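You operate a simulated robot arm through the tools that you are given. There is no shell and no other tool.

Carry out the task below with a simulated robot arm. There is one attempt and no reset: what you move stays moved.

## Task
Put things in order on the counter of the extractor rack. At the end: the blue cartridge stands where the white filter stood; the black fan from the counter of the extractor rack stands where the blue cartridge stood; the white filter from the counter of the extractor rack is on the green board (marked "LAMP"); the grey spool from the counter of the extractor rack is on the brown small carton (marked "PADS"); whatever was shut is shut again. Leave all else as you found it, and nothing knocked over. Set down upright: white filter.

It is judged by the outcome, as a careful person would: the job done as asked, and still so three seconds after it is handed in. It fails if anything else is knocked over, pushed out of place, dropped, spilled or broken.

## Robot
A 7-joint arm with a two-finger parallel gripper, fixed in place. Base frame: the origin is on the floor under the middle of its stand, x ahead of it, y to its left, z up. Units: mm, degrees, N and s.
With the tool pointing down near the work surface it reaches from about 240 to 680 mm from the base axis. Its first joint turns from -66.0 to 66.0 degrees. Payload 2.4 kg.
Tool frame: the origin (TCP) lies between the finger pads and is the grasp point; the fingertips stand 30 mm ahead of it; z points along the fingers, y is the line along which they close. Largest opening 94 mm; finger width 28, thickness 10; the body of the gripper, 50 by 96 mm, starts 55 mm behind the TCP.
Orientation is told as [roll, pitch, yaw] about the base's x, y, z axes, in that order, counted from this pose: with the fingers straight down and closing along the base's y, the tool's x points along the base's -x, its y along +y and its z along -z.

## Interface
- The arm moves only by the tool drive_tool. Its argument "targets" is a list of rows, each a list of 7 numbers: the shift along the tool's x, y, z in units of 20 mm (1.0 is 20 mm), then the turn, a rotation vector about the tool's x, y, z in units of 6 degrees (1.0 is 6 degrees), then the gripper command, from -1 (fully open) to 1 (shut), values between in proportion. In form: [[tx, ty, tz, wx, wy, wz, hand], ...]. A call has 1 to 20 rows; each row shifts and turns the commanded pose from where the row before left it, along the tool's axes as they then stand. A call with a number of a shift or a turn outside -1 to 1 is refused whole. Rows are played at 5 a second. More than 50 mm and 8.6 degrees between two rows, or a gripper value outside its range, and nothing of the call is played. Where a pose cannot be reached the arm comes as near as it can. A force on the tool above 40 N (or 10 N above the force at the start of the call, whichever is more), or a blocked arm, ends the call early, and 0.2 s more pass. The fingers move at their own pace (about 153 mm/s each) and stop on an object; they squeeze with about 23 N. The grip force told is the motor's: it shows also when the fingers shut on nothing. Time passes only in rows, and 0.2 s behind the last, so rows that do not move let the fingers close. It gives the time, the measured TCP pose, the force on the tool (base axes), the opening and the grip force at its end, in the units of the frame above (readings bear some noise), with the torque about the TCP (base axes, N m) and any sound that the robot's microphone picked up.
- Cameras (640 x 400 px; columns grow to the right, rows downward): "scene" is fixed at [47.7, 489, 1433.8]; the picture's right is [-0.59, -0.81, 0.00], its down [-0.53, 0.38, -0.76] and it looks along [0.61, -0.45, -0.65] (base axes); focal length 342 px, centre (320, 200). "wrist" rides on the gripper at [76, 14, -102] in the tool frame; the picture's right is [-0.18, 0.98, 0.00], its down [-0.75, -0.14, -0.64] and it looks along [-0.63, -0.12, 0.77] (tool axes); focal length 243 px, centre (320, 200). There is no depth. A picture from a camera that has moved, and an enlarged one, comes with that camera's place and axes in the base frame and with its lens.
- camera(camera): a new picture of that camera. The clock stands still meanwhile.
- zoom(camera, box): a new picture of the part [left, top, right, bottom] of that camera's present view, enlarged. The clock stands still meanwhile.
- close_job(): hands the job in; it is judged then, once.

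Nothing tells you positions but the pictures and the camera data. Unless the task says otherwise, let go and move clear before handing in.

The tools are called after ">>>" by a JSON object that holds its "fn" and its "kwargs". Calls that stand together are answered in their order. drive_tool: Moves the arm, as the interface text tells. Its arguments: {"type":"object","properties":{"targets":{"type":"array"}},"required":["targets"]} The other tools are called the same way: camera (camera) takes a picture; zoom (camera, box) takes an enlarged picture of a part of a camera's view; close_job () hands the job in.

At the start:

```text
time: 0.0
eef_pos: [262.9, 108.6, 1190.2]
orientation: [0.0, 0.0, 0.1]
wrist_force: [0.4, 0.1, -0.4]
torque: [0.01, 0.0, 0.01]
opening: 94.1
gripper_force: 0.0
```

scene: 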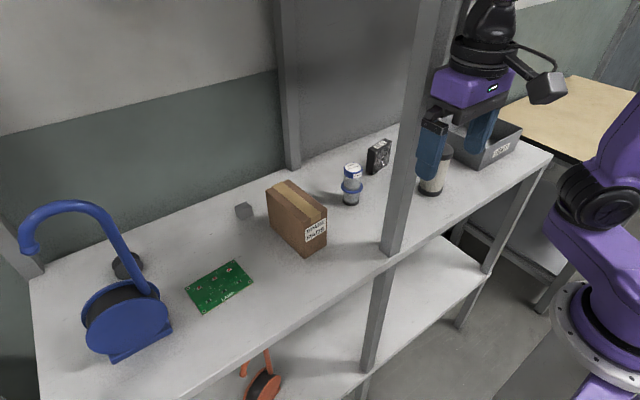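
wrist: 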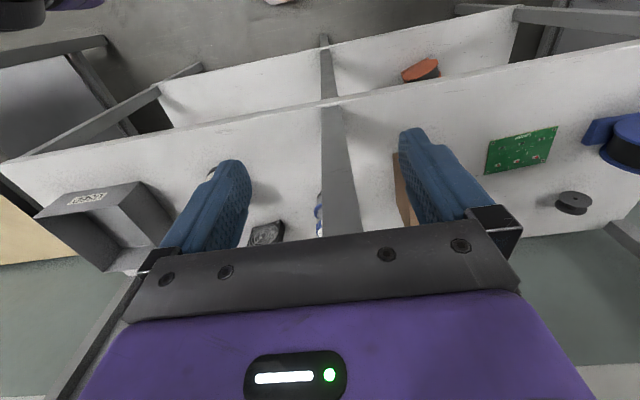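

I see a counter with a blue reel, grey spool, green board, brown carton, small grey block, a blue/white cylinder, a black fan, a white cylinder behind the post and a grey bin. I'll zoom in for details first.

>>> {"fn": "zoom", "kwargs": {"camera": "scene", "box": [320, 120, 480, 220]}}

>>> {"fn": "zoom", "kwargs": {"camera": "scene", "box": [220, 140, 380, 280]}}

>>> {"fn": "zoom", "kwargs": {"camera": "scene", "box": [0, 180, 280, 380]}}

>>> {"fn": "zoom", "kwargs": {"camera": "scene", "box": [400, 60, 560, 220]}}

>>> {"fn": "zoom", "kwargs": {"camera": "wrist", "box": [0, 120, 320, 320]}}

>>> {"fn": "zoom", "kwargs": {"camera": "wrist", "box": [380, 60, 640, 260]}}

```text
4.00 times, centred on (400, 170) of scene
camera zoom: at [47.7, 489.0, 1433.8], right [-0.59, -0.81, 0.0], down [-0.53, 0.38, -0.76], along [0.61, -0.45, -0.65], focal length 1368 px, centre (0, 320)
```

zoom: 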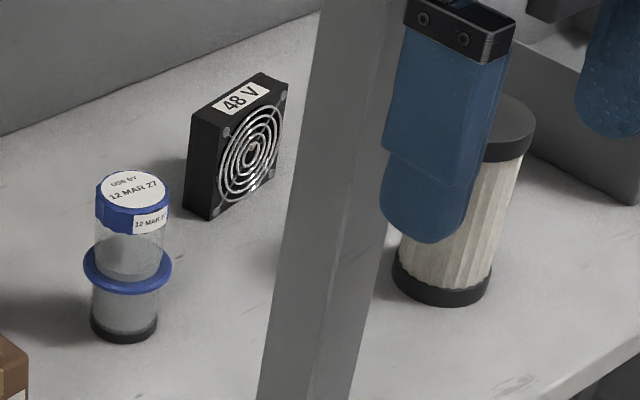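

```text
2.86 times, centred on (300, 210) of scene
camera zoom: at [47.7, 489.0, 1433.8], right [-0.59, -0.81, 0.0], down [-0.53, 0.38, -0.76], along [0.61, -0.45, -0.65], focal length 977 px, centre (377, 171)
```

zoom: 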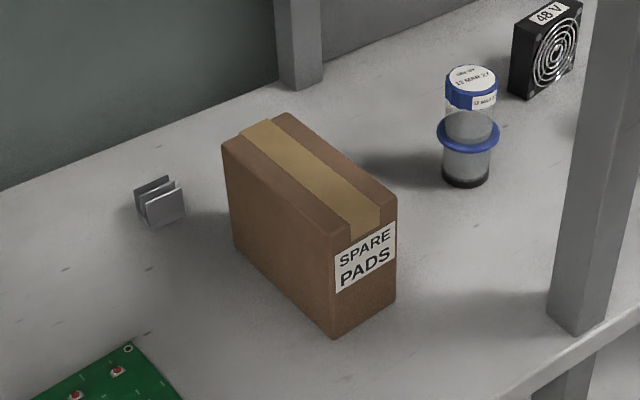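

```text
2.00 times, centred on (140, 280) of scene
camera zoom: at [47.7, 489.0, 1433.8], right [-0.59, -0.81, 0.0], down [-0.53, 0.38, -0.76], along [0.61, -0.45, -0.65], focal length 684 px, centre (680, 40)
```

zoom: 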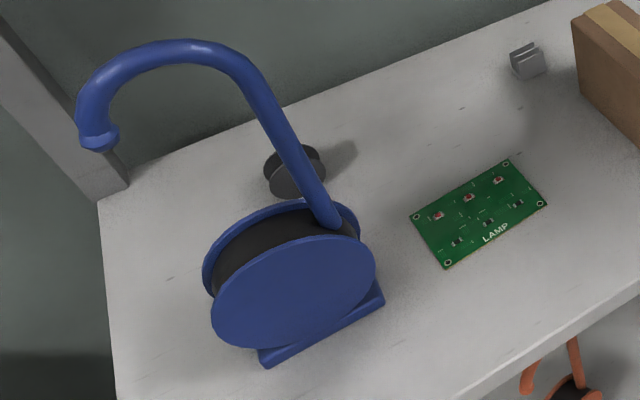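

```text
2.50 times, centred on (480, 140) of scene
camera zoom: at [47.7, 489.0, 1433.8], right [-0.59, -0.81, 0.0], down [-0.53, 0.38, -0.76], along [0.61, -0.45, -0.65], focal length 855 px, centre (-80, 350)
```

zoom: 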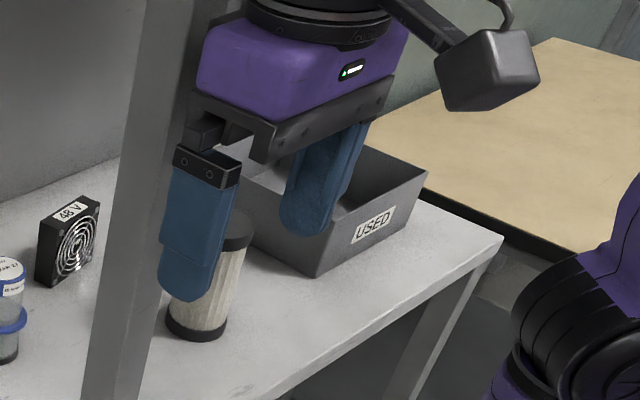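

```text
2.00 times, centred on (160, 220) of wrist
camera zoom: at [187.3, 122.7, 1292.8], right [0.18, 0.98, 0.0], down [0.75, -0.14, 0.64], along [0.63, -0.12, -0.77], focal length 485 px, centre (640, 160)
```

zoom: 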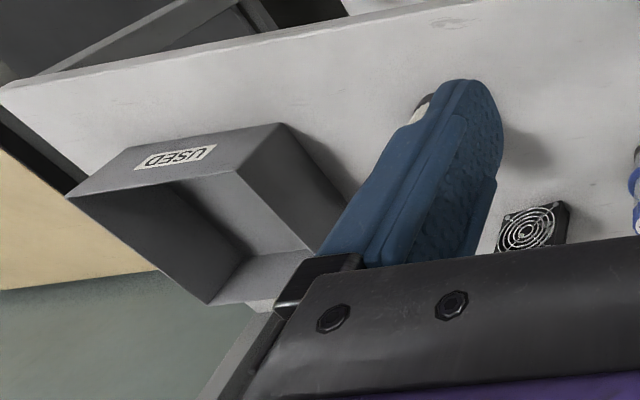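

```text
2.00 times, centred on (510, 160) of wrist
camera zoom: at [187.3, 122.7, 1292.8], right [0.18, 0.98, 0.0], down [0.75, -0.14, 0.64], along [0.63, -0.12, -0.77], focal length 485 px, centre (-60, 280)
```

zoom: 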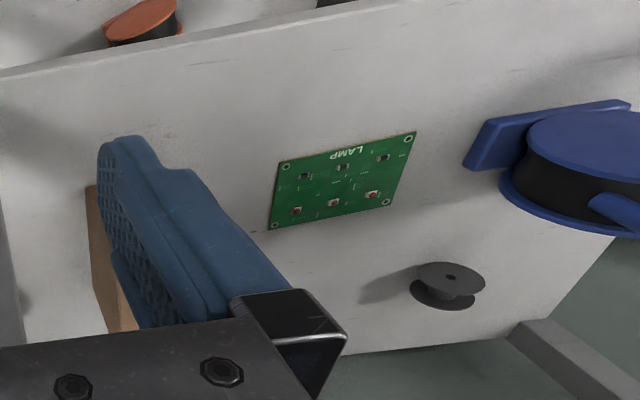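

The counter top looks to be at about z=918, with a post near (320,110) between the arm and the counter. I'll look closer at the post, the spool and the extractor before moving.

>>> {"fn": "zoom", "kwargs": {"camera": "scene", "box": [80, 220, 180, 300]}}

>>> {"fn": "zoom", "kwargs": {"camera": "scene", "box": [340, 180, 460, 280]}}

>>> {"fn": "zoom", "kwargs": {"camera": "scene", "box": [400, 0, 640, 150]}}

>>> {"fn": "zoom", "kwargs": {"camera": "scene", "box": [0, 180, 200, 400]}}

>>> {"fn": "zoom", "kwargs": {"camera": "wrist", "box": [480, 80, 640, 260]}}

>>> {"fn": "zoom", "kwargs": {"camera": "wrist", "box": [240, 30, 420, 240]}}

```text
5.00 times, centred on (130, 260) of scene
camera zoom: at [47.7, 489.0, 1433.8], right [-0.59, -0.81, 0.0], down [-0.53, 0.38, -0.76], along [0.61, -0.45, -0.65], focal length 1710 px, centre (1270, -100)
```

zoom: 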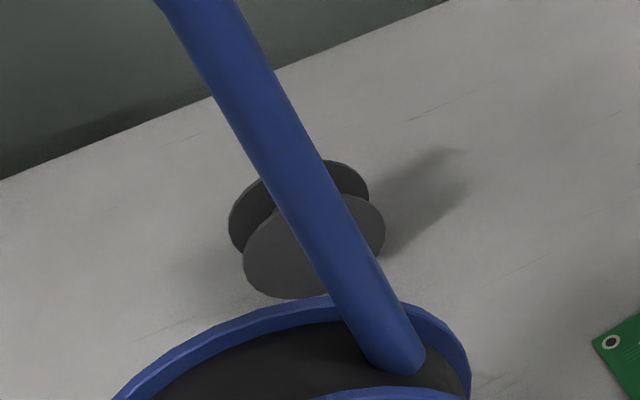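

```text
4.00 times, centred on (400, 230) of scene
camera zoom: at [47.7, 489.0, 1433.8], right [-0.59, -0.81, 0.0], down [-0.53, 0.38, -0.76], along [0.61, -0.45, -0.65], focal length 1368 px, centre (0, 80)
```

zoom: 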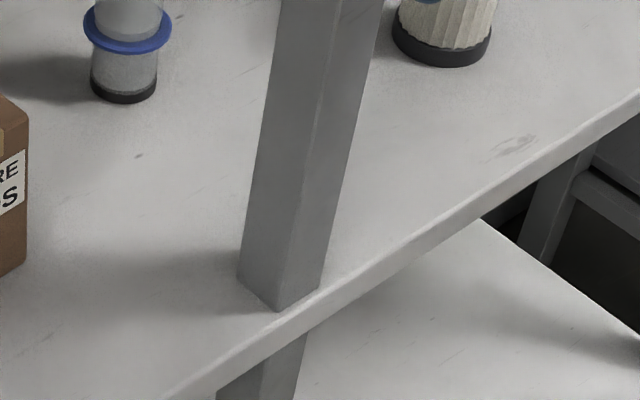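

```text
2.67 times, centred on (520, 75) of scene
camera zoom: at [47.7, 489.0, 1433.8], right [-0.59, -0.81, 0.0], down [-0.53, 0.38, -0.76], along [0.61, -0.45, -0.65], focal length 912 px, centre (-213, 533)
```

zoom: 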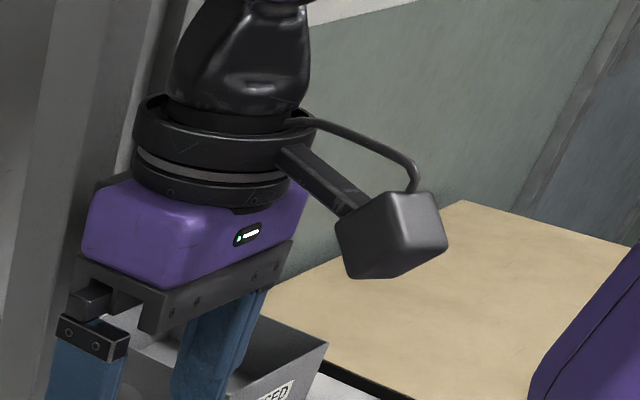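

```text
1.82 times, centred on (100, 290) of scene
camera zoom: at [47.7, 489.0, 1433.8], right [-0.59, -0.81, 0.0], down [-0.53, 0.38, -0.76], along [0.61, -0.45, -0.65], focal length 622 px, centre (720, 36)
```

zoom: 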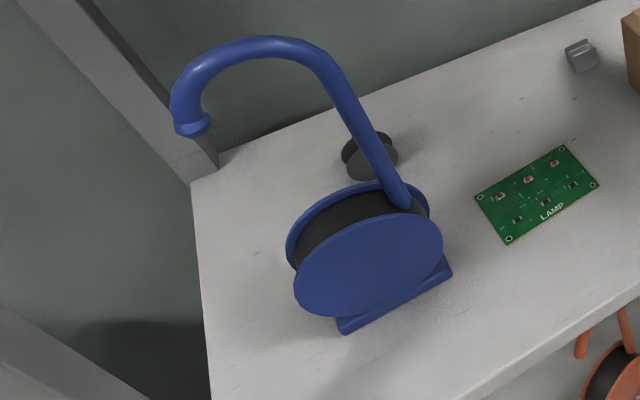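

```text
2.22 times, centred on (560, 170) of wrist
camera zoom: at [187.3, 122.7, 1292.8], right [0.18, 0.98, 0.0], down [0.75, -0.14, 0.64], along [0.63, -0.12, -0.77], focal length 539 px, centre (-213, 267)
```

zoom: 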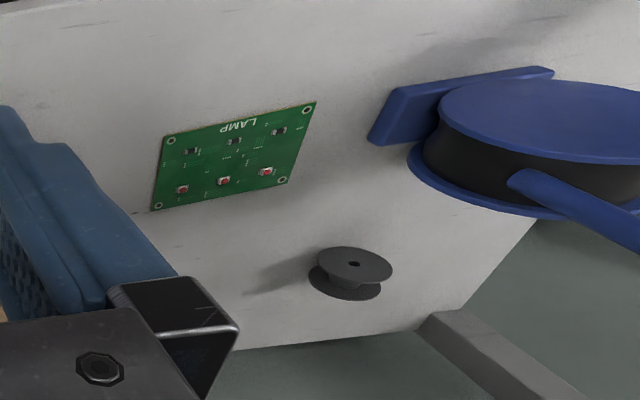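

```text
1.90 times, centred on (330, 135) of wrist
camera zoom: at [187.3, 122.7, 1292.8], right [0.18, 0.98, 0.0], down [0.75, -0.14, 0.64], along [0.63, -0.12, -0.77], focal length 462 px, centre (301, 324)
```

zoom: 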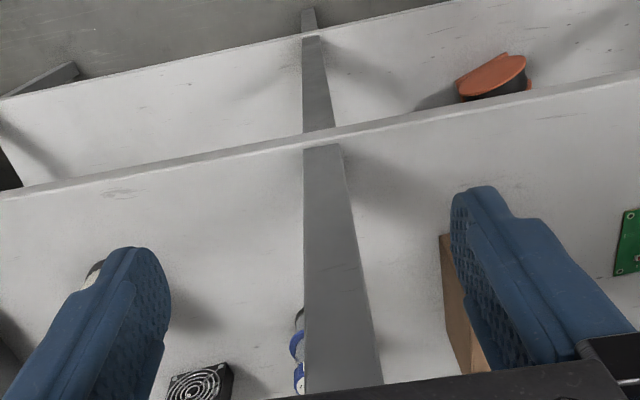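

The spool seems to lie on its rims with its axis along x, near (566,536,943), which is far out. The post is about x 312–341, y 99–127. I'll back off and swing left on the robot side of the post to get better views.

>>> {"fn": "drive_tool", "kwargs": {"targets": [[0.5, 1, -0.3, 0, 0, 0, -1], [0.5, 1, -0.3, 0, 0, 0, -1], [0.5, 1, -0.3, 0, 0, 0, -1], [0, 1, -0.3, 0, 0, 0, -1], [0, 1, -0.3, 0, 0, 0, -1], [0, 1, 0, 0, 0, 0, -1], [0, 1, 0, 0, 0, 0, -1], [0, 1, 0, 0, 0, 0, -1], [0, 1, 0, 0, 0, 0, -1], [0, 0, 0, 0, 0, 0, -1]]}}

>>> {"fn": "camera", "kwargs": {"camera": "wrist"}}

>>> {"fn": "camera", "kwargs": {"camera": "scene"}}

```text
time: 2.2
eef_pos: [234.7, 288.7, 1218.6]
orientation: [0.0, 0.0, 0.0]
wrist_force: [-0.1, -0.2, 0.4]
torque: [0.02, 0.0, 0.0]
opening: 93.8
gripper_force: 0.1
```

```text
taken
camera wrist: at [158.7, 302.7, 1322.3], right [0.18, 0.98, 0.0], down [0.75, -0.14, 0.64], along [0.63, -0.12, -0.77], focal length 243 px, centre (320, 200)
```

wrist: 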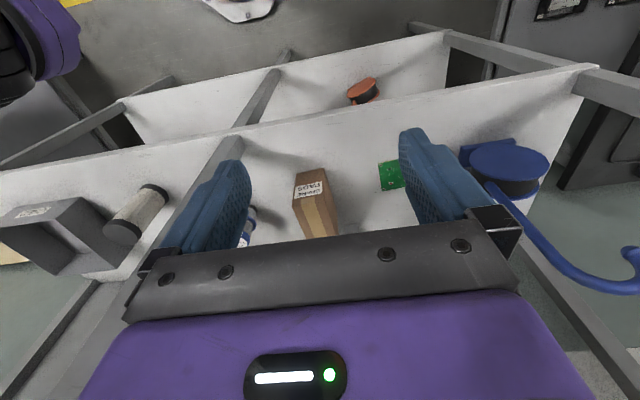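

```text
taken
```

scene: 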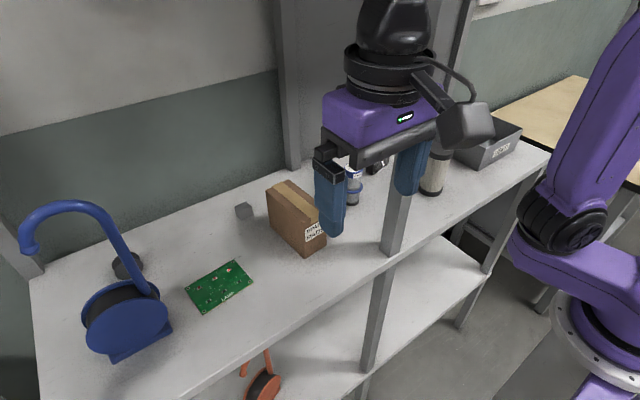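

The view is good from here; the filter, carton, board and extractor are all in sight. I'll zoom in on parts of it.

>>> {"fn": "zoom", "kwargs": {"camera": "wrist", "box": [440, 120, 640, 320]}}

>>> {"fn": "zoom", "kwargs": {"camera": "wrist", "box": [0, 130, 320, 300]}}

>>> {"fn": "zoom", "kwargs": {"camera": "scene", "box": [400, 80, 560, 210]}}

```text
2.00 times, centred on (540, 220) of wrist
camera zoom: at [158.7, 302.7, 1322.3], right [0.18, 0.98, 0.0], down [0.75, -0.14, 0.64], along [0.63, -0.12, -0.77], focal length 485 px, centre (-120, 160)
```

zoom: 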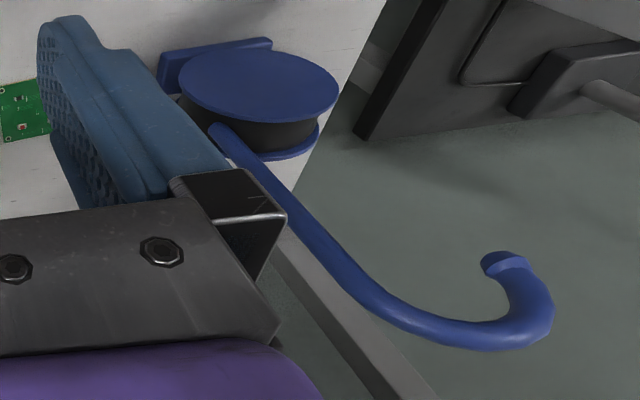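

```text
2.00 times, centred on (160, 215) of wrist
camera zoom: at [158.7, 302.7, 1322.3], right [0.18, 0.98, 0.0], down [0.75, -0.14, 0.64], along [0.63, -0.12, -0.77], focal length 485 px, centre (640, 170)
```

zoom: 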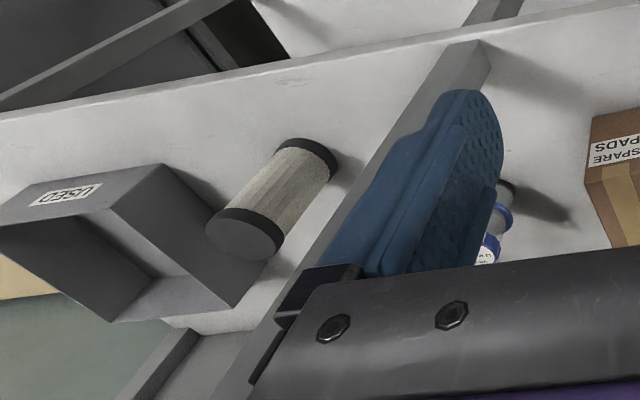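

```text
3.08 times, centred on (480, 145) of scene
camera zoom: at [47.7, 489.0, 1433.8], right [-0.59, -0.81, 0.0], down [-0.53, 0.38, -0.76], along [0.61, -0.45, -0.65], focal length 1052 px, centre (-172, 369)
```

zoom: 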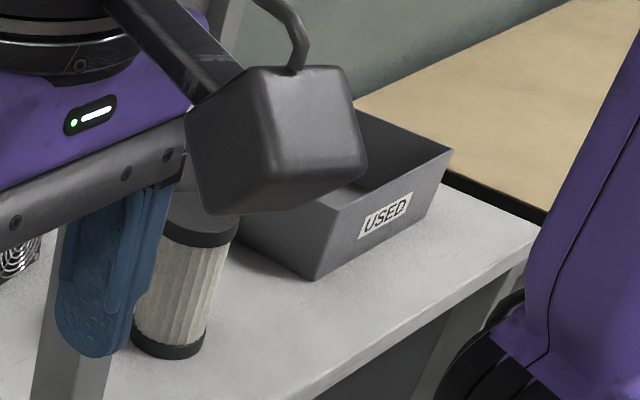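

The bin sits well clear of the filter. Now I'll yaw the tool 45° to the left and look toward the spool.

>>> {"fn": "drive_tool", "kwargs": {"targets": [[0, 0.5, -0.5, 0, 0, -0.94, -1], [0, 0.5, -0.5, 0, 0, -0.94, -1], [0, 0, -0.5, 0, 0, -0.94, -1], [0, 0, -0.5, 0, 0, -0.94, -1], [0, 0, -0.5, 0, 0, -0.94, -1], [0, 0, 0, 0, 0, -0.94, -1], [0, 0, 0, 0, 0, -0.94, -1], [0, 0, 0, 0, 0, -0.94, -1], [0, 0, 0, 0, 0, 0, -1]]}}

>>> {"fn": "camera", "kwargs": {"camera": "wrist"}}

>>> {"fn": "camera", "kwargs": {"camera": "scene"}}

```text
time: 4.2
eef_pos: [231.8, 309.6, 1270.9]
orientation: [0.0, 0.0, 45.4]
wrist_force: [-0.5, 0.6, 0.1]
torque: [-0.04, -0.03, -0.01]
opening: 94.0
gripper_force: 0.0
```

```text
taken
camera wrist: at [168.4, 264.3, 1373.6], right [-0.57, 0.82, 0.0], down [0.63, 0.44, 0.64], along [0.53, 0.37, -0.77], focal length 243 px, centre (320, 200)
```

wrist: 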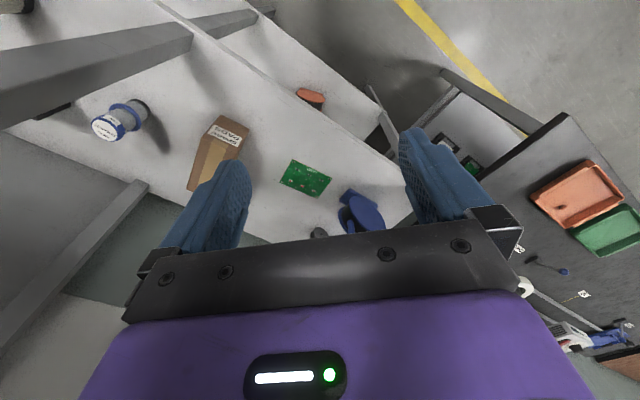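

```text
taken
```

scene: 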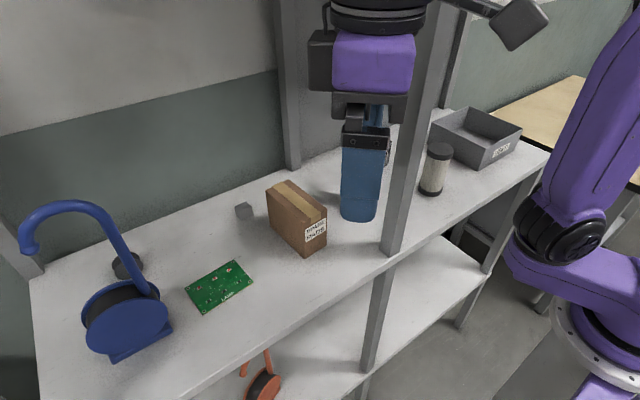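

I'll tilt the tool outward 30° to see the spool and extractor better, and to test how the arm handles tilted poses.

>>> {"fn": "drive_tool", "kwargs": {"targets": [[-0.5, 0, 0, 0, -1, 0, -1], [-0.5, 0, 0, 0, -1, 0, -1], [-0.5, 0, 0, 0, -1, 0, -1], [-0.5, 0, 0, 0, -1, 0, -1], [0, 0, 0, 0, -1, 0, -1], [0, 0, 0, 0, 0, 0, -1]]}}

>>> {"fn": "camera", "kwargs": {"camera": "wrist"}}

>>> {"fn": "camera", "kwargs": {"camera": "scene"}}

```text
time: 5.6
eef_pos: [261.0, 337.6, 1276.2]
orientation: [0.0, -30.1, 45.2]
wrist_force: [-0.7, 0.7, -0.3]
torque: [-0.03, 0.01, 0.0]
opening: 93.6
gripper_force: 0.1
```

```text
taken
camera wrist: at [168.0, 263.5, 1327.9], right [-0.59, 0.81, 0.09], down [0.33, 0.13, 0.93], along [0.74, 0.58, -0.35], focal length 243 px, centre (320, 200)
```

wrist: 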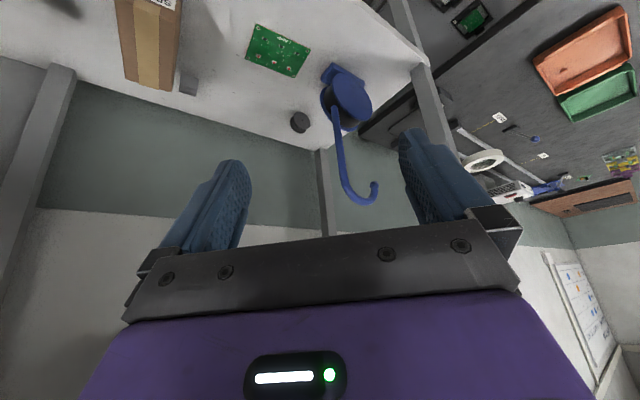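

```text
taken
```

scene: 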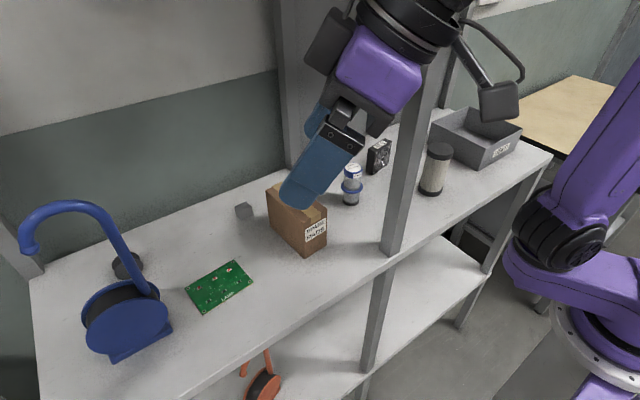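

The tilted pose works well. I'll zoom in on the spool and extractor from here.

>>> {"fn": "zoom", "kwargs": {"camera": "wrist", "box": [240, 10, 420, 220]}}

>>> {"fn": "zoom", "kwargs": {"camera": "wrist", "box": [270, 90, 350, 150]}}

>>> {"fn": "zoom", "kwargs": {"camera": "wrist", "box": [60, 0, 260, 120]}}

```text
1.90 times, centred on (330, 115) of wrist
camera zoom: at [168.0, 263.5, 1327.9], right [-0.59, 0.81, 0.09], down [0.33, 0.13, 0.93], along [0.74, 0.58, -0.35], focal length 462 px, centre (301, 362)
```

zoom: 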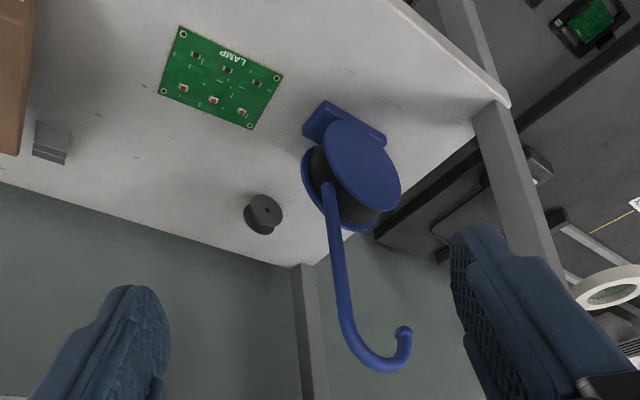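

```text
6.67 times, centred on (310, 120) of wrist
camera zoom: at [168.0, 263.5, 1327.9], right [-0.59, 0.81, 0.09], down [0.33, 0.13, 0.93], along [0.74, 0.58, -0.35], focal length 1618 px, centre (387, 733)
```

zoom: 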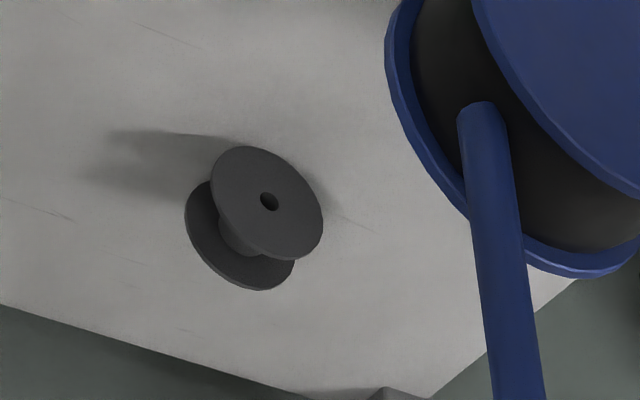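

```text
3.20 times, centred on (160, 60) of wrist
camera zoom: at [168.0, 263.5, 1327.9], right [-0.59, 0.81, 0.09], down [0.33, 0.13, 0.93], along [0.74, 0.58, -0.35], focal length 776 px, centre (832, 648)
```

zoom: 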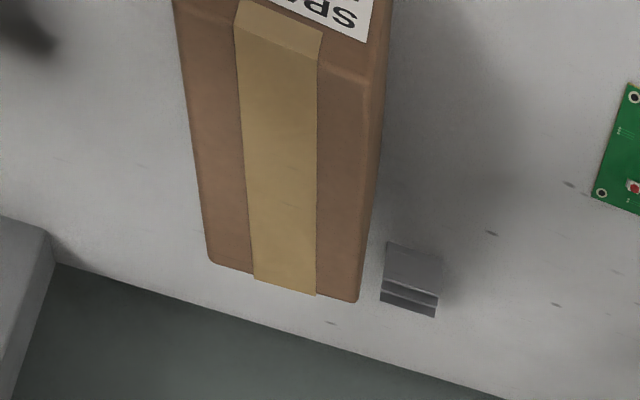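

The spool does stand on its rims, axis along x, centred near (566,537,943); the extractor pipe rises near (437,522). I'll move over the board area at height and turn toward +y to test the reach for a flange pinch.

>>> {"fn": "drive_tool", "kwargs": {"targets": [[-0.437, -0.344, 0.806, 0, 0, 0, -1], [-0.437, -0.344, 0.806, 0, 0, 0, -1], [-0.437, -0.344, 0.806, 0, 0, 0, -1], [-0.437, -0.344, 0.806, 0, 0, 0, -1], [-0.437, -0.344, 0.806, 0, 0, 0, -1], [-0.437, -0.344, 0.806, 0, 0, 0, -1], [-0.437, -0.344, 0.806, 0, 0, 0, -1], [-0.437, -0.344, 0.806, 0, 0, 0, -1], [-0.437, -0.344, 0.806, 0, 0, 0, -1], [-0.437, -0.344, 0.806, 0, 0, 0, -1], [0, 0, 0, 0, 0, 0, -1]]}}

>>> {"fn": "drive_tool", "kwargs": {"targets": [[0, 0, 0, -0.467, 0, -0.808, -1], [0, 0, 0, -0.467, 0, -0.808, -1], [0, 0, 0, -0.467, 0, -0.808, -1], [0, 0, 0, -0.467, 0, -0.808, -1], [0, 0, 0, -0.467, 0, -0.808, -1], [0, 0, 0, -0.467, 0, -0.808, -1], [0, 0, 0, -0.467, 0, -0.808, -1], [0, 0, 0, -0.467, 0, -0.808, -1], [0, 0, 0, 0, 0, 0, -1]]}}

>>> {"fn": "camera", "kwargs": {"camera": "wrist"}}

>>> {"fn": "camera", "kwargs": {"camera": "scene"}}

```text
time: 8.0
eef_pos: [420.8, 400.2, 1179.2]
orientation: [0.0, -30.1, 45.2]
wrist_force: [-0.6, 0.4, 0.3]
torque: [0.01, -0.01, -0.01]
opening: 94.0
gripper_force: 0.1
```

```text
time: 10.0
eef_pos: [418.4, 399.1, 1179.6]
orientation: [0.0, -30.0, 90.2]
wrist_force: [0.6, 0.5, 0.1]
torque: [0.0, 0.01, 0.0]
opening: 94.0
gripper_force: 0.1
```

```text
taken
camera wrist: at [404.9, 281.2, 1231.2], right [-0.98, 0.16, 0.09], down [0.14, 0.33, 0.93], along [0.12, 0.93, -0.35], focal length 243 px, centre (320, 200)
```

wrist: 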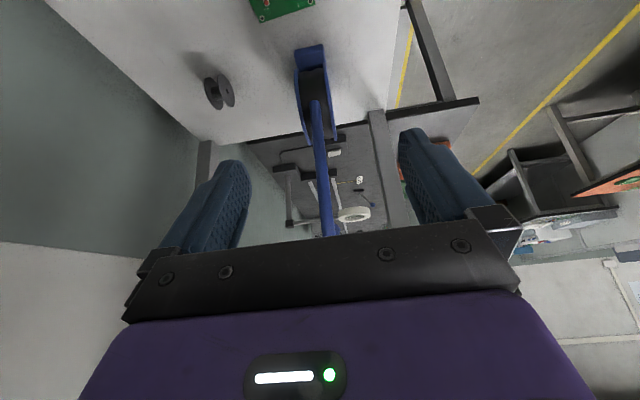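

```text
taken
```

scene: 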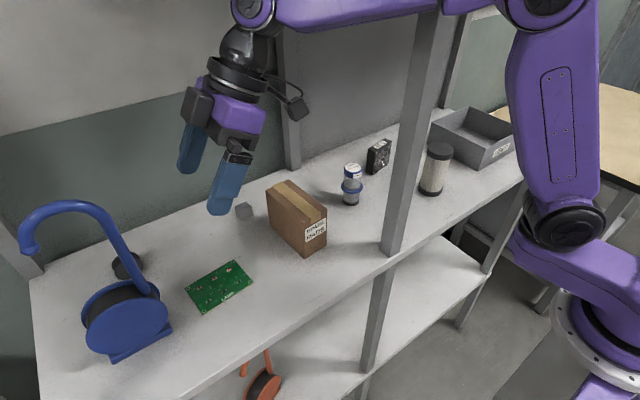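

The arm reaches this pose cleanly with the forearm clear of the post. Next I'll shift out to x≈566 above and before the spool.

>>> {"fn": "drive_tool", "kwargs": {"targets": [[0, -0.925, 0.507, 0, 0, 0, -1], [0, -0.925, 0.507, 0, 0, 0, -1], [0, -0.925, 0.507, 0, 0, 0, -1], [0, -0.925, 0.507, 0, 0, 0, -1], [0, -0.925, 0.507, 0, 0, 0, -1], [0, -0.925, 0.507, 0, 0, 0, -1], [0, -0.925, 0.507, 0, 0, 0, -1], [0, -0.925, 0.507, 0, 0, 0, -1], [0, 0, 0, 0, 0, 0, -1]]}}

>>> {"fn": "camera", "kwargs": {"camera": "wrist"}}

>>> {"fn": "camera", "kwargs": {"camera": "scene"}}

```text
time: 12.0
eef_pos: [568.2, 439.2, 1110.5]
orientation: [0.0, -30.0, 90.0]
wrist_force: [-0.4, 0.5, 0.2]
torque: [0.0, -0.02, 0.01]
opening: 93.8
gripper_force: 0.0
```

```text
taken
camera wrist: at [554.2, 321.5, 1161.5], right [-0.98, 0.16, 0.09], down [0.14, 0.33, 0.93], along [0.12, 0.93, -0.35], focal length 243 px, centre (320, 200)
```

wrist: 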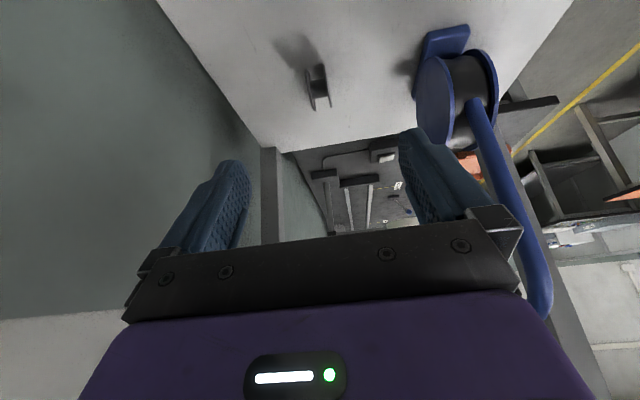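

```text
taken
```

scene: 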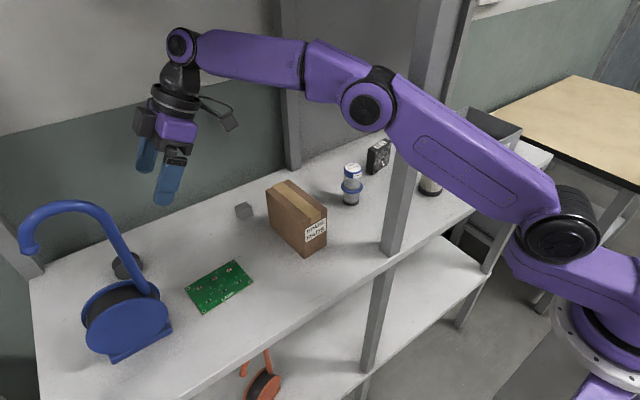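

The reach is fine here (568,439,1110). I'll zoom in on the spool from this closer view to fix its position.

>>> {"fn": "zoom", "kwargs": {"camera": "wrist", "box": [270, 50, 370, 120]}}

>>> {"fn": "zoom", "kwargs": {"camera": "wrist", "box": [200, 20, 520, 220]}}

```text
5.71 times, centred on (320, 85) of wrist
camera zoom: at [554.2, 321.5, 1161.5], right [-0.98, 0.16, 0.09], down [0.14, 0.33, 0.93], along [0.12, 0.93, -0.35], focal length 1386 px, centre (320, 857)
```

zoom: 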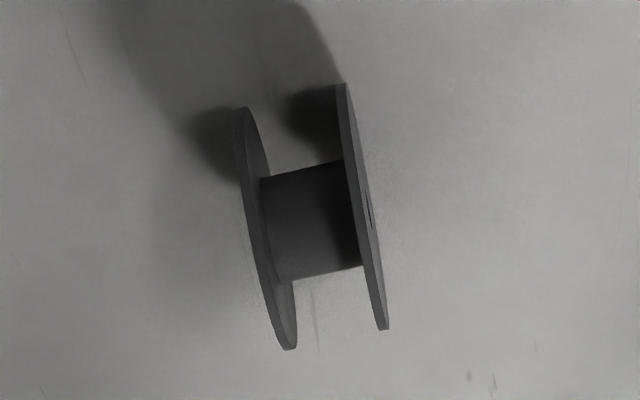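

```text
2.00 times, centred on (360, 120) of wrist
camera zoom: at [554.2, 321.5, 1161.5], right [-0.98, 0.16, 0.09], down [0.14, 0.33, 0.93], along [0.12, 0.93, -0.35], focal length 485 px, centre (240, 360)
```

zoom: 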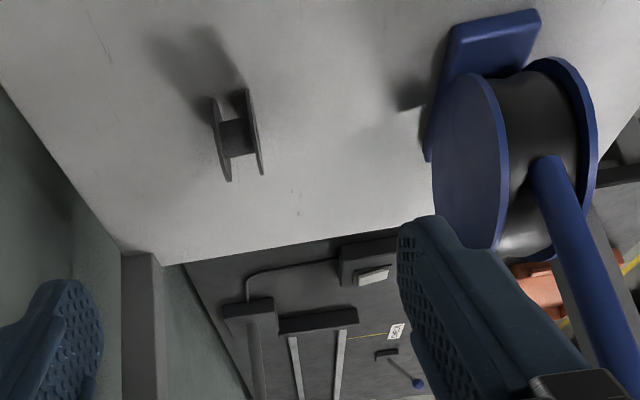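

The spool centre is about (570.5,538.5,943), almost straight along the tool axis. I'll advance most of the way, then check.

>>> {"fn": "drive_tool", "kwargs": {"targets": [[-0.02, -0.02, 1, 0, 0, 0, -1], [-0.02, -0.02, 1, 0, 0, 0, -1], [-0.02, -0.02, 1, 0, 0, 0, -1], [-0.02, -0.02, 1, 0, 0, 0, -1], [-0.02, -0.02, 1, 0, 0, 0, -1], [0, 0, 0.5, 0, 0, 0, -1], [0, 0, 0, 0, 0, 0, -1]]}}

>>> {"fn": "camera", "kwargs": {"camera": "wrist"}}

>>> {"fn": "camera", "kwargs": {"camera": "scene"}}

```text
time: 13.6
eef_pos: [569.4, 494.3, 1014.1]
orientation: [0.0, -30.0, 90.1]
wrist_force: [-0.1, -0.2, 0.3]
torque: [0.0, 0.02, 0.0]
opening: 93.9
gripper_force: 0.0
```

```text
taken
camera wrist: at [554.4, 377.3, 1065.6], right [-0.98, 0.16, 0.09], down [0.14, 0.33, 0.93], along [0.12, 0.93, -0.35], focal length 243 px, centre (320, 200)
```

wrist: 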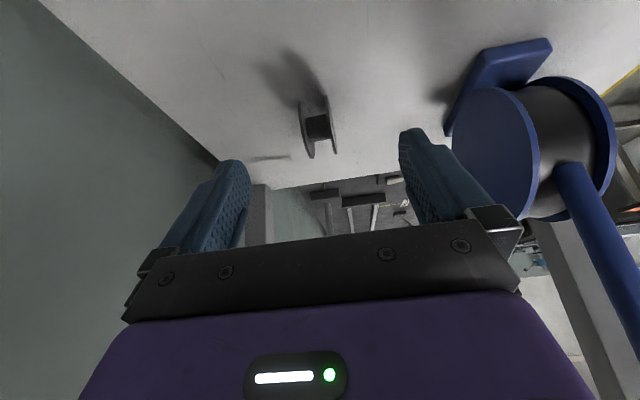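

```text
taken
```

scene: 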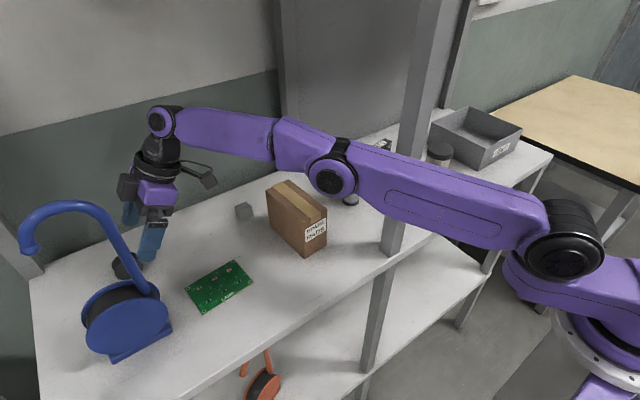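

The elbow and forearm are clear of the carton and post. I'll zoom in once more before closing in on the spool.

>>> {"fn": "zoom", "kwargs": {"camera": "wrist", "box": [240, 80, 440, 200]}}

>>> {"fn": "zoom", "kwargs": {"camera": "scene", "box": [80, 140, 240, 300]}}

```text
3.20 times, centred on (340, 140) of wrist
camera zoom: at [554.4, 377.3, 1065.6], right [-0.98, 0.16, 0.09], down [0.14, 0.33, 0.93], along [0.12, 0.93, -0.35], focal length 776 px, centre (256, 392)
```

zoom: 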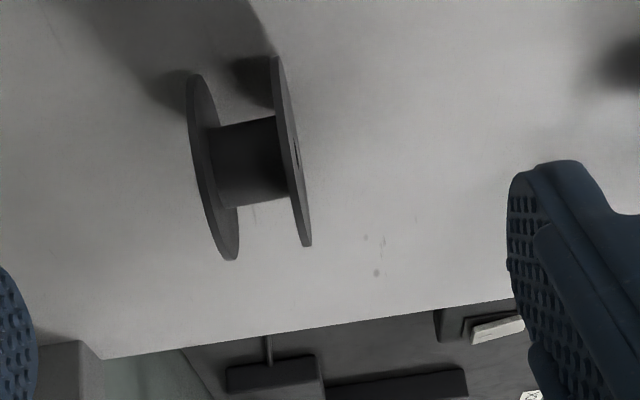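

```text
2.50 times, centred on (160, 220) of scene
camera zoom: at [47.7, 489.0, 1433.8], right [-0.59, -0.81, 0.0], down [-0.53, 0.38, -0.76], along [0.61, -0.45, -0.65], focal length 855 px, centre (720, 150)
```

zoom: 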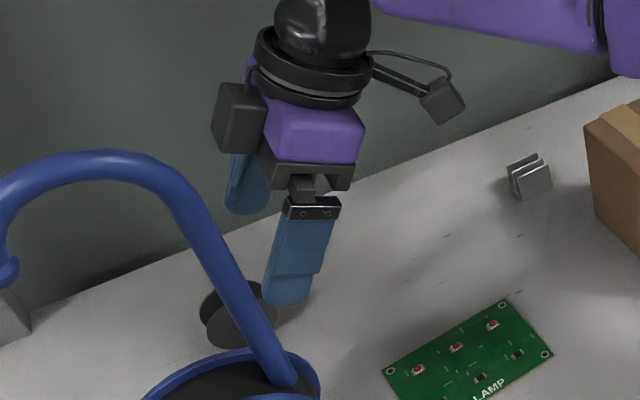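

The spool is centred between the fingers. I'll advance the last 67 mm along the tool axis and check before closing.

>>> {"fn": "drive_tool", "kwargs": {"targets": [[-0.034, -0.014, 0.83, 0, 0, 0, -1], [-0.034, -0.014, 0.83, 0, 0, 0, -1], [-0.034, -0.014, 0.83, 0, 0, 0, -1], [-0.034, -0.014, 0.83, 0, 0, 0, -0.6], [0, 0, 0, 0, 0, 0, -0.2], [0, 0, 0, 0, 0, 0, 0.0]]}}

>>> {"fn": "camera", "kwargs": {"camera": "wrist"}}

>>> {"fn": "zoom", "kwargs": {"camera": "scene", "box": [80, 180, 240, 300]}}

```text
time: 15.0
eef_pos: [556.9, 513.6, 965.4]
orientation: [0.0, -30.1, 90.0]
wrist_force: [-0.2, -0.3, 0.6]
torque: [-0.03, -0.03, 0.0]
opening: 46.9
gripper_force: 0.1
out of reach, approached as far as the arm can: row 1, 3, 4
```

```text
taken
camera wrist: at [543.5, 397.4, 1016.1], right [-0.98, 0.16, 0.09], down [0.14, 0.33, 0.93], along [0.12, 0.93, -0.35], focal length 243 px, centre (320, 200)
```

wrist: 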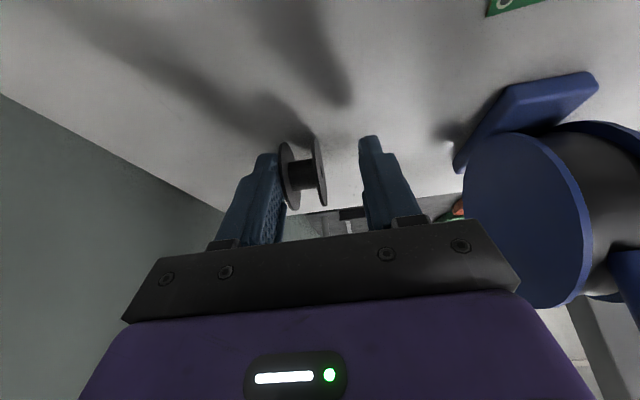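

```text
3.33 times, centred on (160, 240) of scene
camera zoom: at [47.7, 489.0, 1433.8], right [-0.59, -0.81, 0.0], down [-0.53, 0.38, -0.76], along [0.61, -0.45, -0.65], focal length 1140 px, centre (853, 67)
```

zoom: 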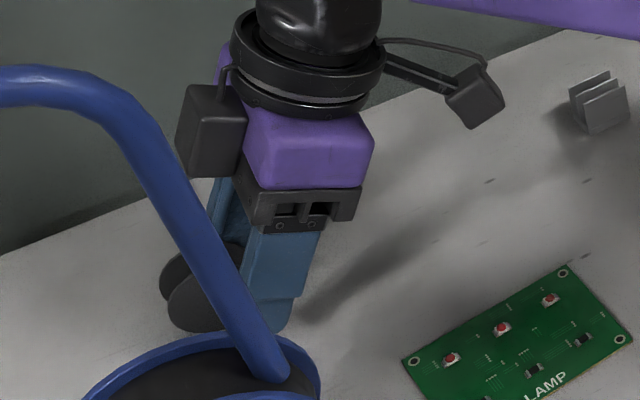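

θ=30° falls short: the arm stops at r≈757. I'll open, back off along the tool axis and tilt further so the wrist needs less reach.

>>> {"fn": "drive_tool", "kwargs": {"targets": [[0, 0, 0, 0, 0, 0, -1], [0, 0, -1, 0, 0, 0, -1], [0, 0, -1, 0, 0, 0, -1], [0, 0, -1, 0, 0, 0, -1], [0, 0, -1, 0, 0, 0, -1], [0, 0, 0, 0, 0, 0, -1]]}}

>>> {"fn": "camera", "kwargs": {"camera": "wrist"}}

```text
time: 16.4
eef_pos: [557.1, 475.6, 1033.1]
orientation: [0.0, -29.9, 90.1]
wrist_force: [0.1, -0.4, 0.3]
torque: [0.03, -0.02, -0.02]
opening: 93.8
gripper_force: 0.0
```

```text
taken
camera wrist: at [543.7, 357.3, 1084.6], right [-0.98, 0.16, 0.09], down [0.14, 0.33, 0.93], along [0.12, 0.93, -0.35], focal length 243 px, centre (320, 200)
```

wrist: 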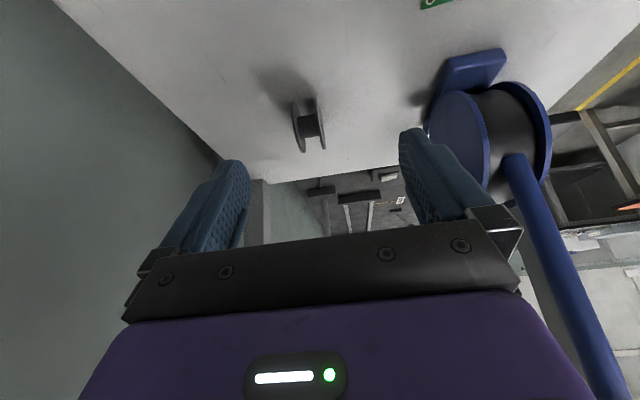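

The command resumes from where the arm stopped and the spool is undisturbed. I'll tilt to about 52° and align x with the spool.

>>> {"fn": "drive_tool", "kwargs": {"targets": [[0, 0, 0, 0, -0.92, 0, -1], [0, 0, 0, 0, -0.92, 0, -1], [0, 0, 0, 0, -0.92, 0, -1], [0, 0, 0, 0, -0.92, 0, -1], [0, -0.34, 0, 0, 0, 0, -1], [0, -0.34, 0, 0, 0, 0, -1], [0, 0, 0, 0, 0, 0, -1]]}}

>>> {"fn": "camera", "kwargs": {"camera": "wrist"}}

>>> {"fn": "camera", "kwargs": {"camera": "scene"}}

```text
time: 18.2
eef_pos: [517.2, 525.8, 1040.7]
orientation: [-0.9, -52.4, 96.6]
wrist_force: [0.1, 0.4, -0.5]
torque: [0.0, -0.01, -0.01]
opening: 93.8
gripper_force: 0.0
stopped in row 7: the arm was blocked; the commanded pose is now the measured one
```

```text
taken
camera wrist: at [517.1, 396.8, 1043.7], right [-0.99, 0.01, 0.14], down [0.14, -0.03, 0.99], along [0.01, 1.0, 0.03], focal length 243 px, centre (320, 200)
```

wrist: 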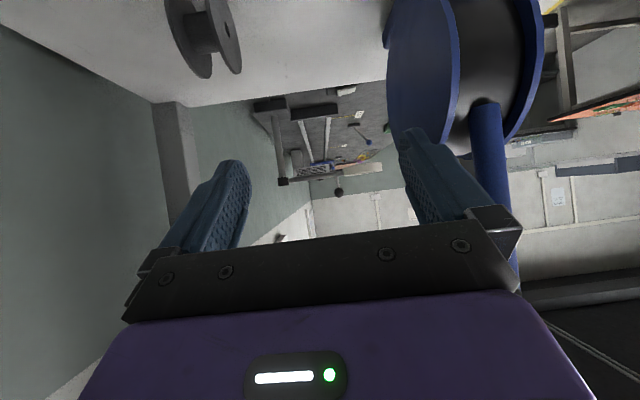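

```text
taken
```

scene: 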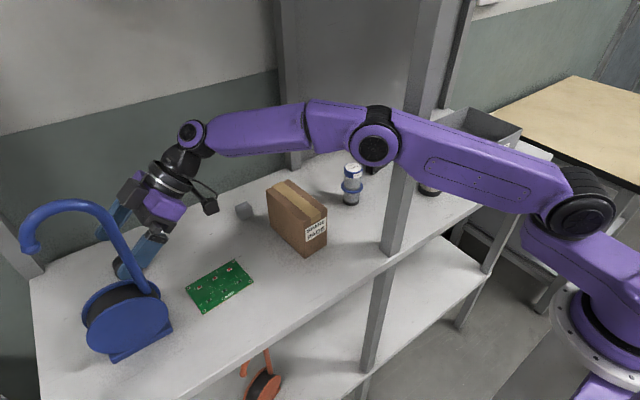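

The arm was blocked, probably its upper arm or elbow against the post. I'll look closely before moving again.

>>> {"fn": "zoom", "kwargs": {"camera": "scene", "box": [300, 60, 640, 270]}}

>>> {"fn": "zoom", "kwargs": {"camera": "scene", "box": [60, 80, 320, 300]}}

```text
1.88 times, centred on (470, 165) of scene
camera zoom: at [47.0, 490.5, 1433.3], right [-0.59, -0.81, 0.0], down [-0.52, 0.38, -0.76], along [0.61, -0.45, -0.65], focal length 644 px, centre (38, 266)
```

zoom: 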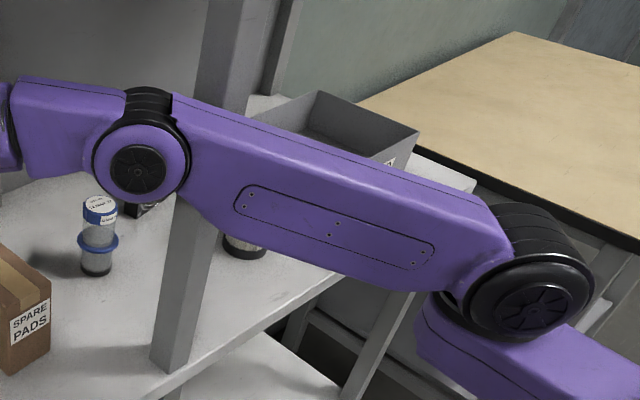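

```text
1.82 times, centred on (190, 190) of scene
camera zoom: at [47.0, 490.5, 1433.3], right [-0.59, -0.81, 0.0], down [-0.52, 0.38, -0.76], along [0.61, -0.45, -0.65], focal length 622 px, centre (556, 218)
```

zoom: 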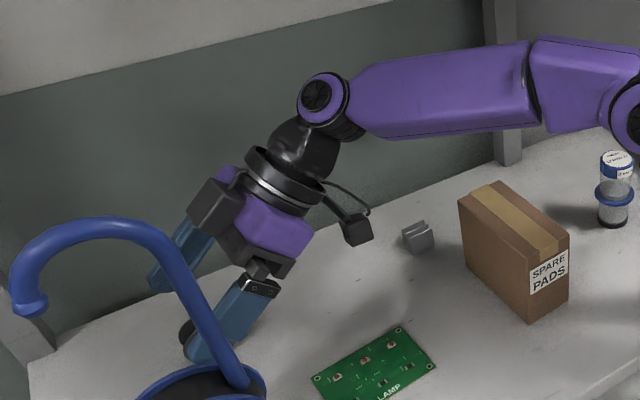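

The block is most likely the elbow against the post, since the arm plane needs an azimuth of at least about 36.5°. I'll half-close the fingers away from the drum, then turn the tool to yaw 75° and tilt 38°, which moves the arm off the post.

>>> {"fn": "drive_tool", "kwargs": {"targets": [[0, 0, 0, 0, 0, 0, 0.2], [0, 0, 0, 0, 0, 0, 0.2], [0, 0, 0, 0.713, 0, 0.549, 0.2], [0, 0, 0, 0.713, 0, 0.549, 0.2], [0, 0, 0, 0.713, 0, 0.549, 0.2], [0, 0, 0, 0.713, 0, 0.549, 0.2], [0, 0, 0, 0, 0, 0, 0.2]]}}

>>> {"fn": "camera", "kwargs": {"camera": "wrist"}}

>>> {"fn": "camera", "kwargs": {"camera": "scene"}}

```text
time: 19.8
eef_pos: [529.9, 513.8, 1042.7]
orientation: [-0.7, -52.7, 73.6]
wrist_force: [1.0, 0.9, 0.8]
torque: [0.01, 0.0, -0.02]
opening: 37.4
gripper_force: 0.1
```

```text
taken
camera wrist: at [478.9, 396.5, 1044.1], right [-0.91, 0.39, 0.14], down [0.11, -0.09, 0.99], along [0.4, 0.91, 0.04], focal length 243 px, centre (320, 200)
```

wrist: 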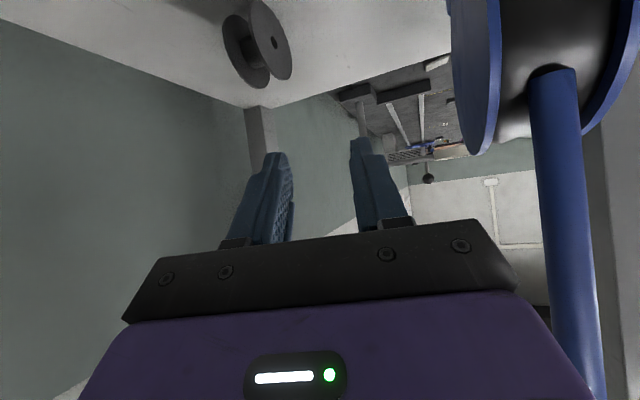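

```text
taken
```

scene: 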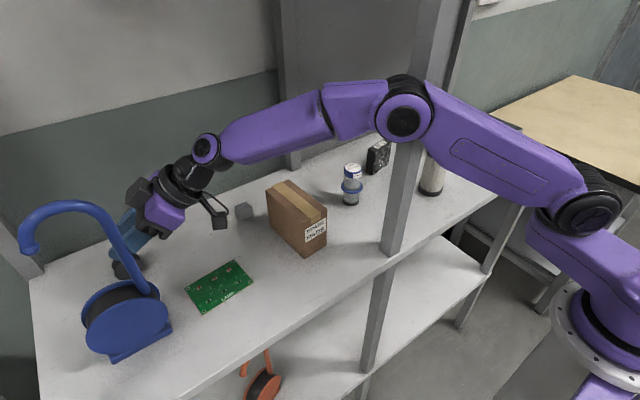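

That worked and the arm settled freely. Next I'll reduce the tilt to 38° and shift over to the spool at a safe height.

>>> {"fn": "drive_tool", "kwargs": {"targets": [[0, 0, 0, 0, 0.82, 0, 0.2], [0, 0, 0, 0, 0.82, 0, 0.2], [0, 0, 0, 0, 0.82, 0, 0.2], [0, 0, 0, -0.14, 0, -0.18, 0.2], [-0.29, -0.55, 0.29, 0, 0, 0, 0], [-0.29, -0.55, 0.29, 0, 0, 0, -0.5], [-0.29, -0.55, 0.29, 0, 0, 0, -1], [0, 0, 0, 0, 0, 0, -1]]}}

>>> {"fn": "camera", "kwargs": {"camera": "wrist"}}

>>> {"fn": "camera", "kwargs": {"camera": "scene"}}

>>> {"fn": "zoom", "kwargs": {"camera": "scene", "box": [80, 160, 280, 300]}}

```text
time: 21.6
eef_pos: [563.1, 532.8, 1036.8]
orientation: [-0.5, -37.8, 75.1]
wrist_force: [-0.3, 0.3, -0.3]
torque: [-0.01, 0.03, 0.01]
opening: 93.8
gripper_force: 0.1
```

```text
taken
camera wrist: at [517.3, 417.4, 1071.6], right [-0.91, 0.4, 0.11], down [0.18, 0.16, 0.97], along [0.37, 0.9, -0.22], focal length 243 px, centre (320, 200)
```

wrist: 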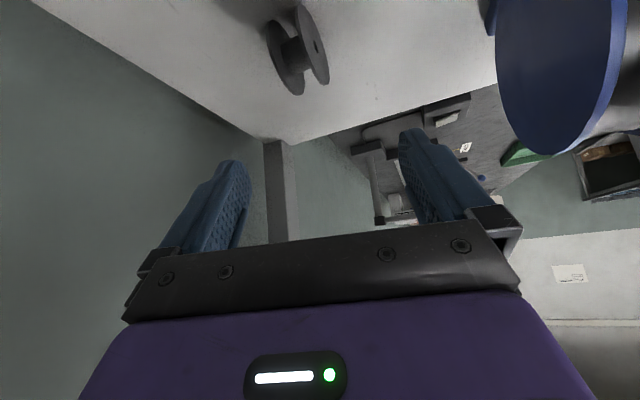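

```text
taken
```

scene: 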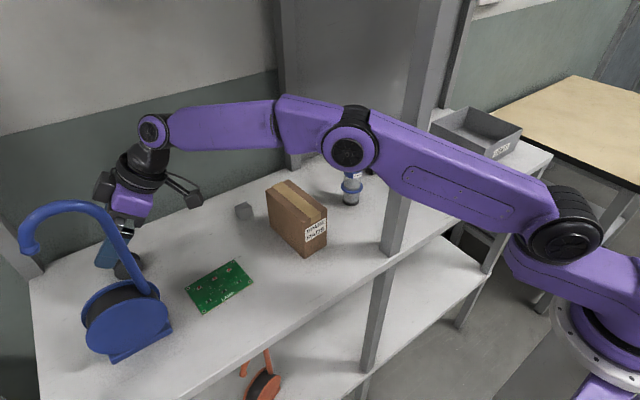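

```text
2.86 times, centred on (180, 230) of scene
camera zoom: at [47.7, 489.0, 1433.8], right [-0.59, -0.81, 0.0], down [-0.53, 0.38, -0.76], along [0.61, -0.45, -0.65], focal length 977 px, centre (720, 114)
```

zoom: 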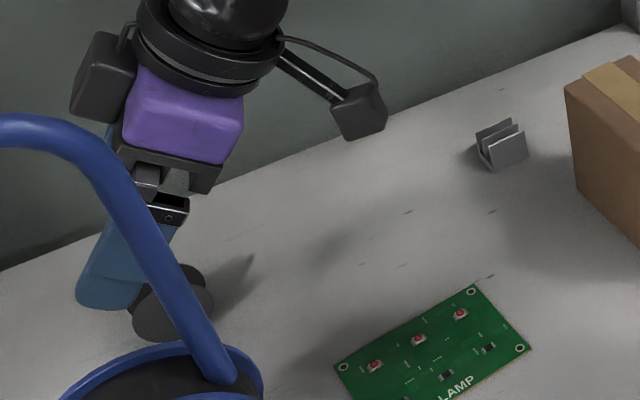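

The rack camera is back at its nominal place, and the spool is undisturbed. I'll measure the spool again from here.

>>> {"fn": "zoom", "kwargs": {"camera": "wrist", "box": [230, 0, 390, 100]}}

```text
4.00 times, centred on (310, 50) of wrist
camera zoom: at [517.3, 417.4, 1071.6], right [-0.91, 0.4, 0.11], down [0.18, 0.16, 0.97], along [0.37, 0.9, -0.22], focal length 970 px, centre (360, 800)
```

zoom: 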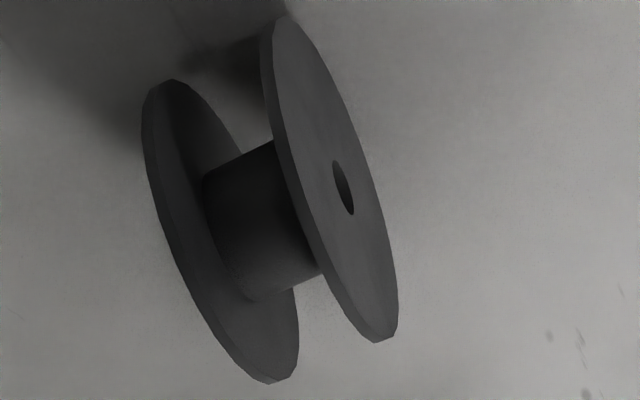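

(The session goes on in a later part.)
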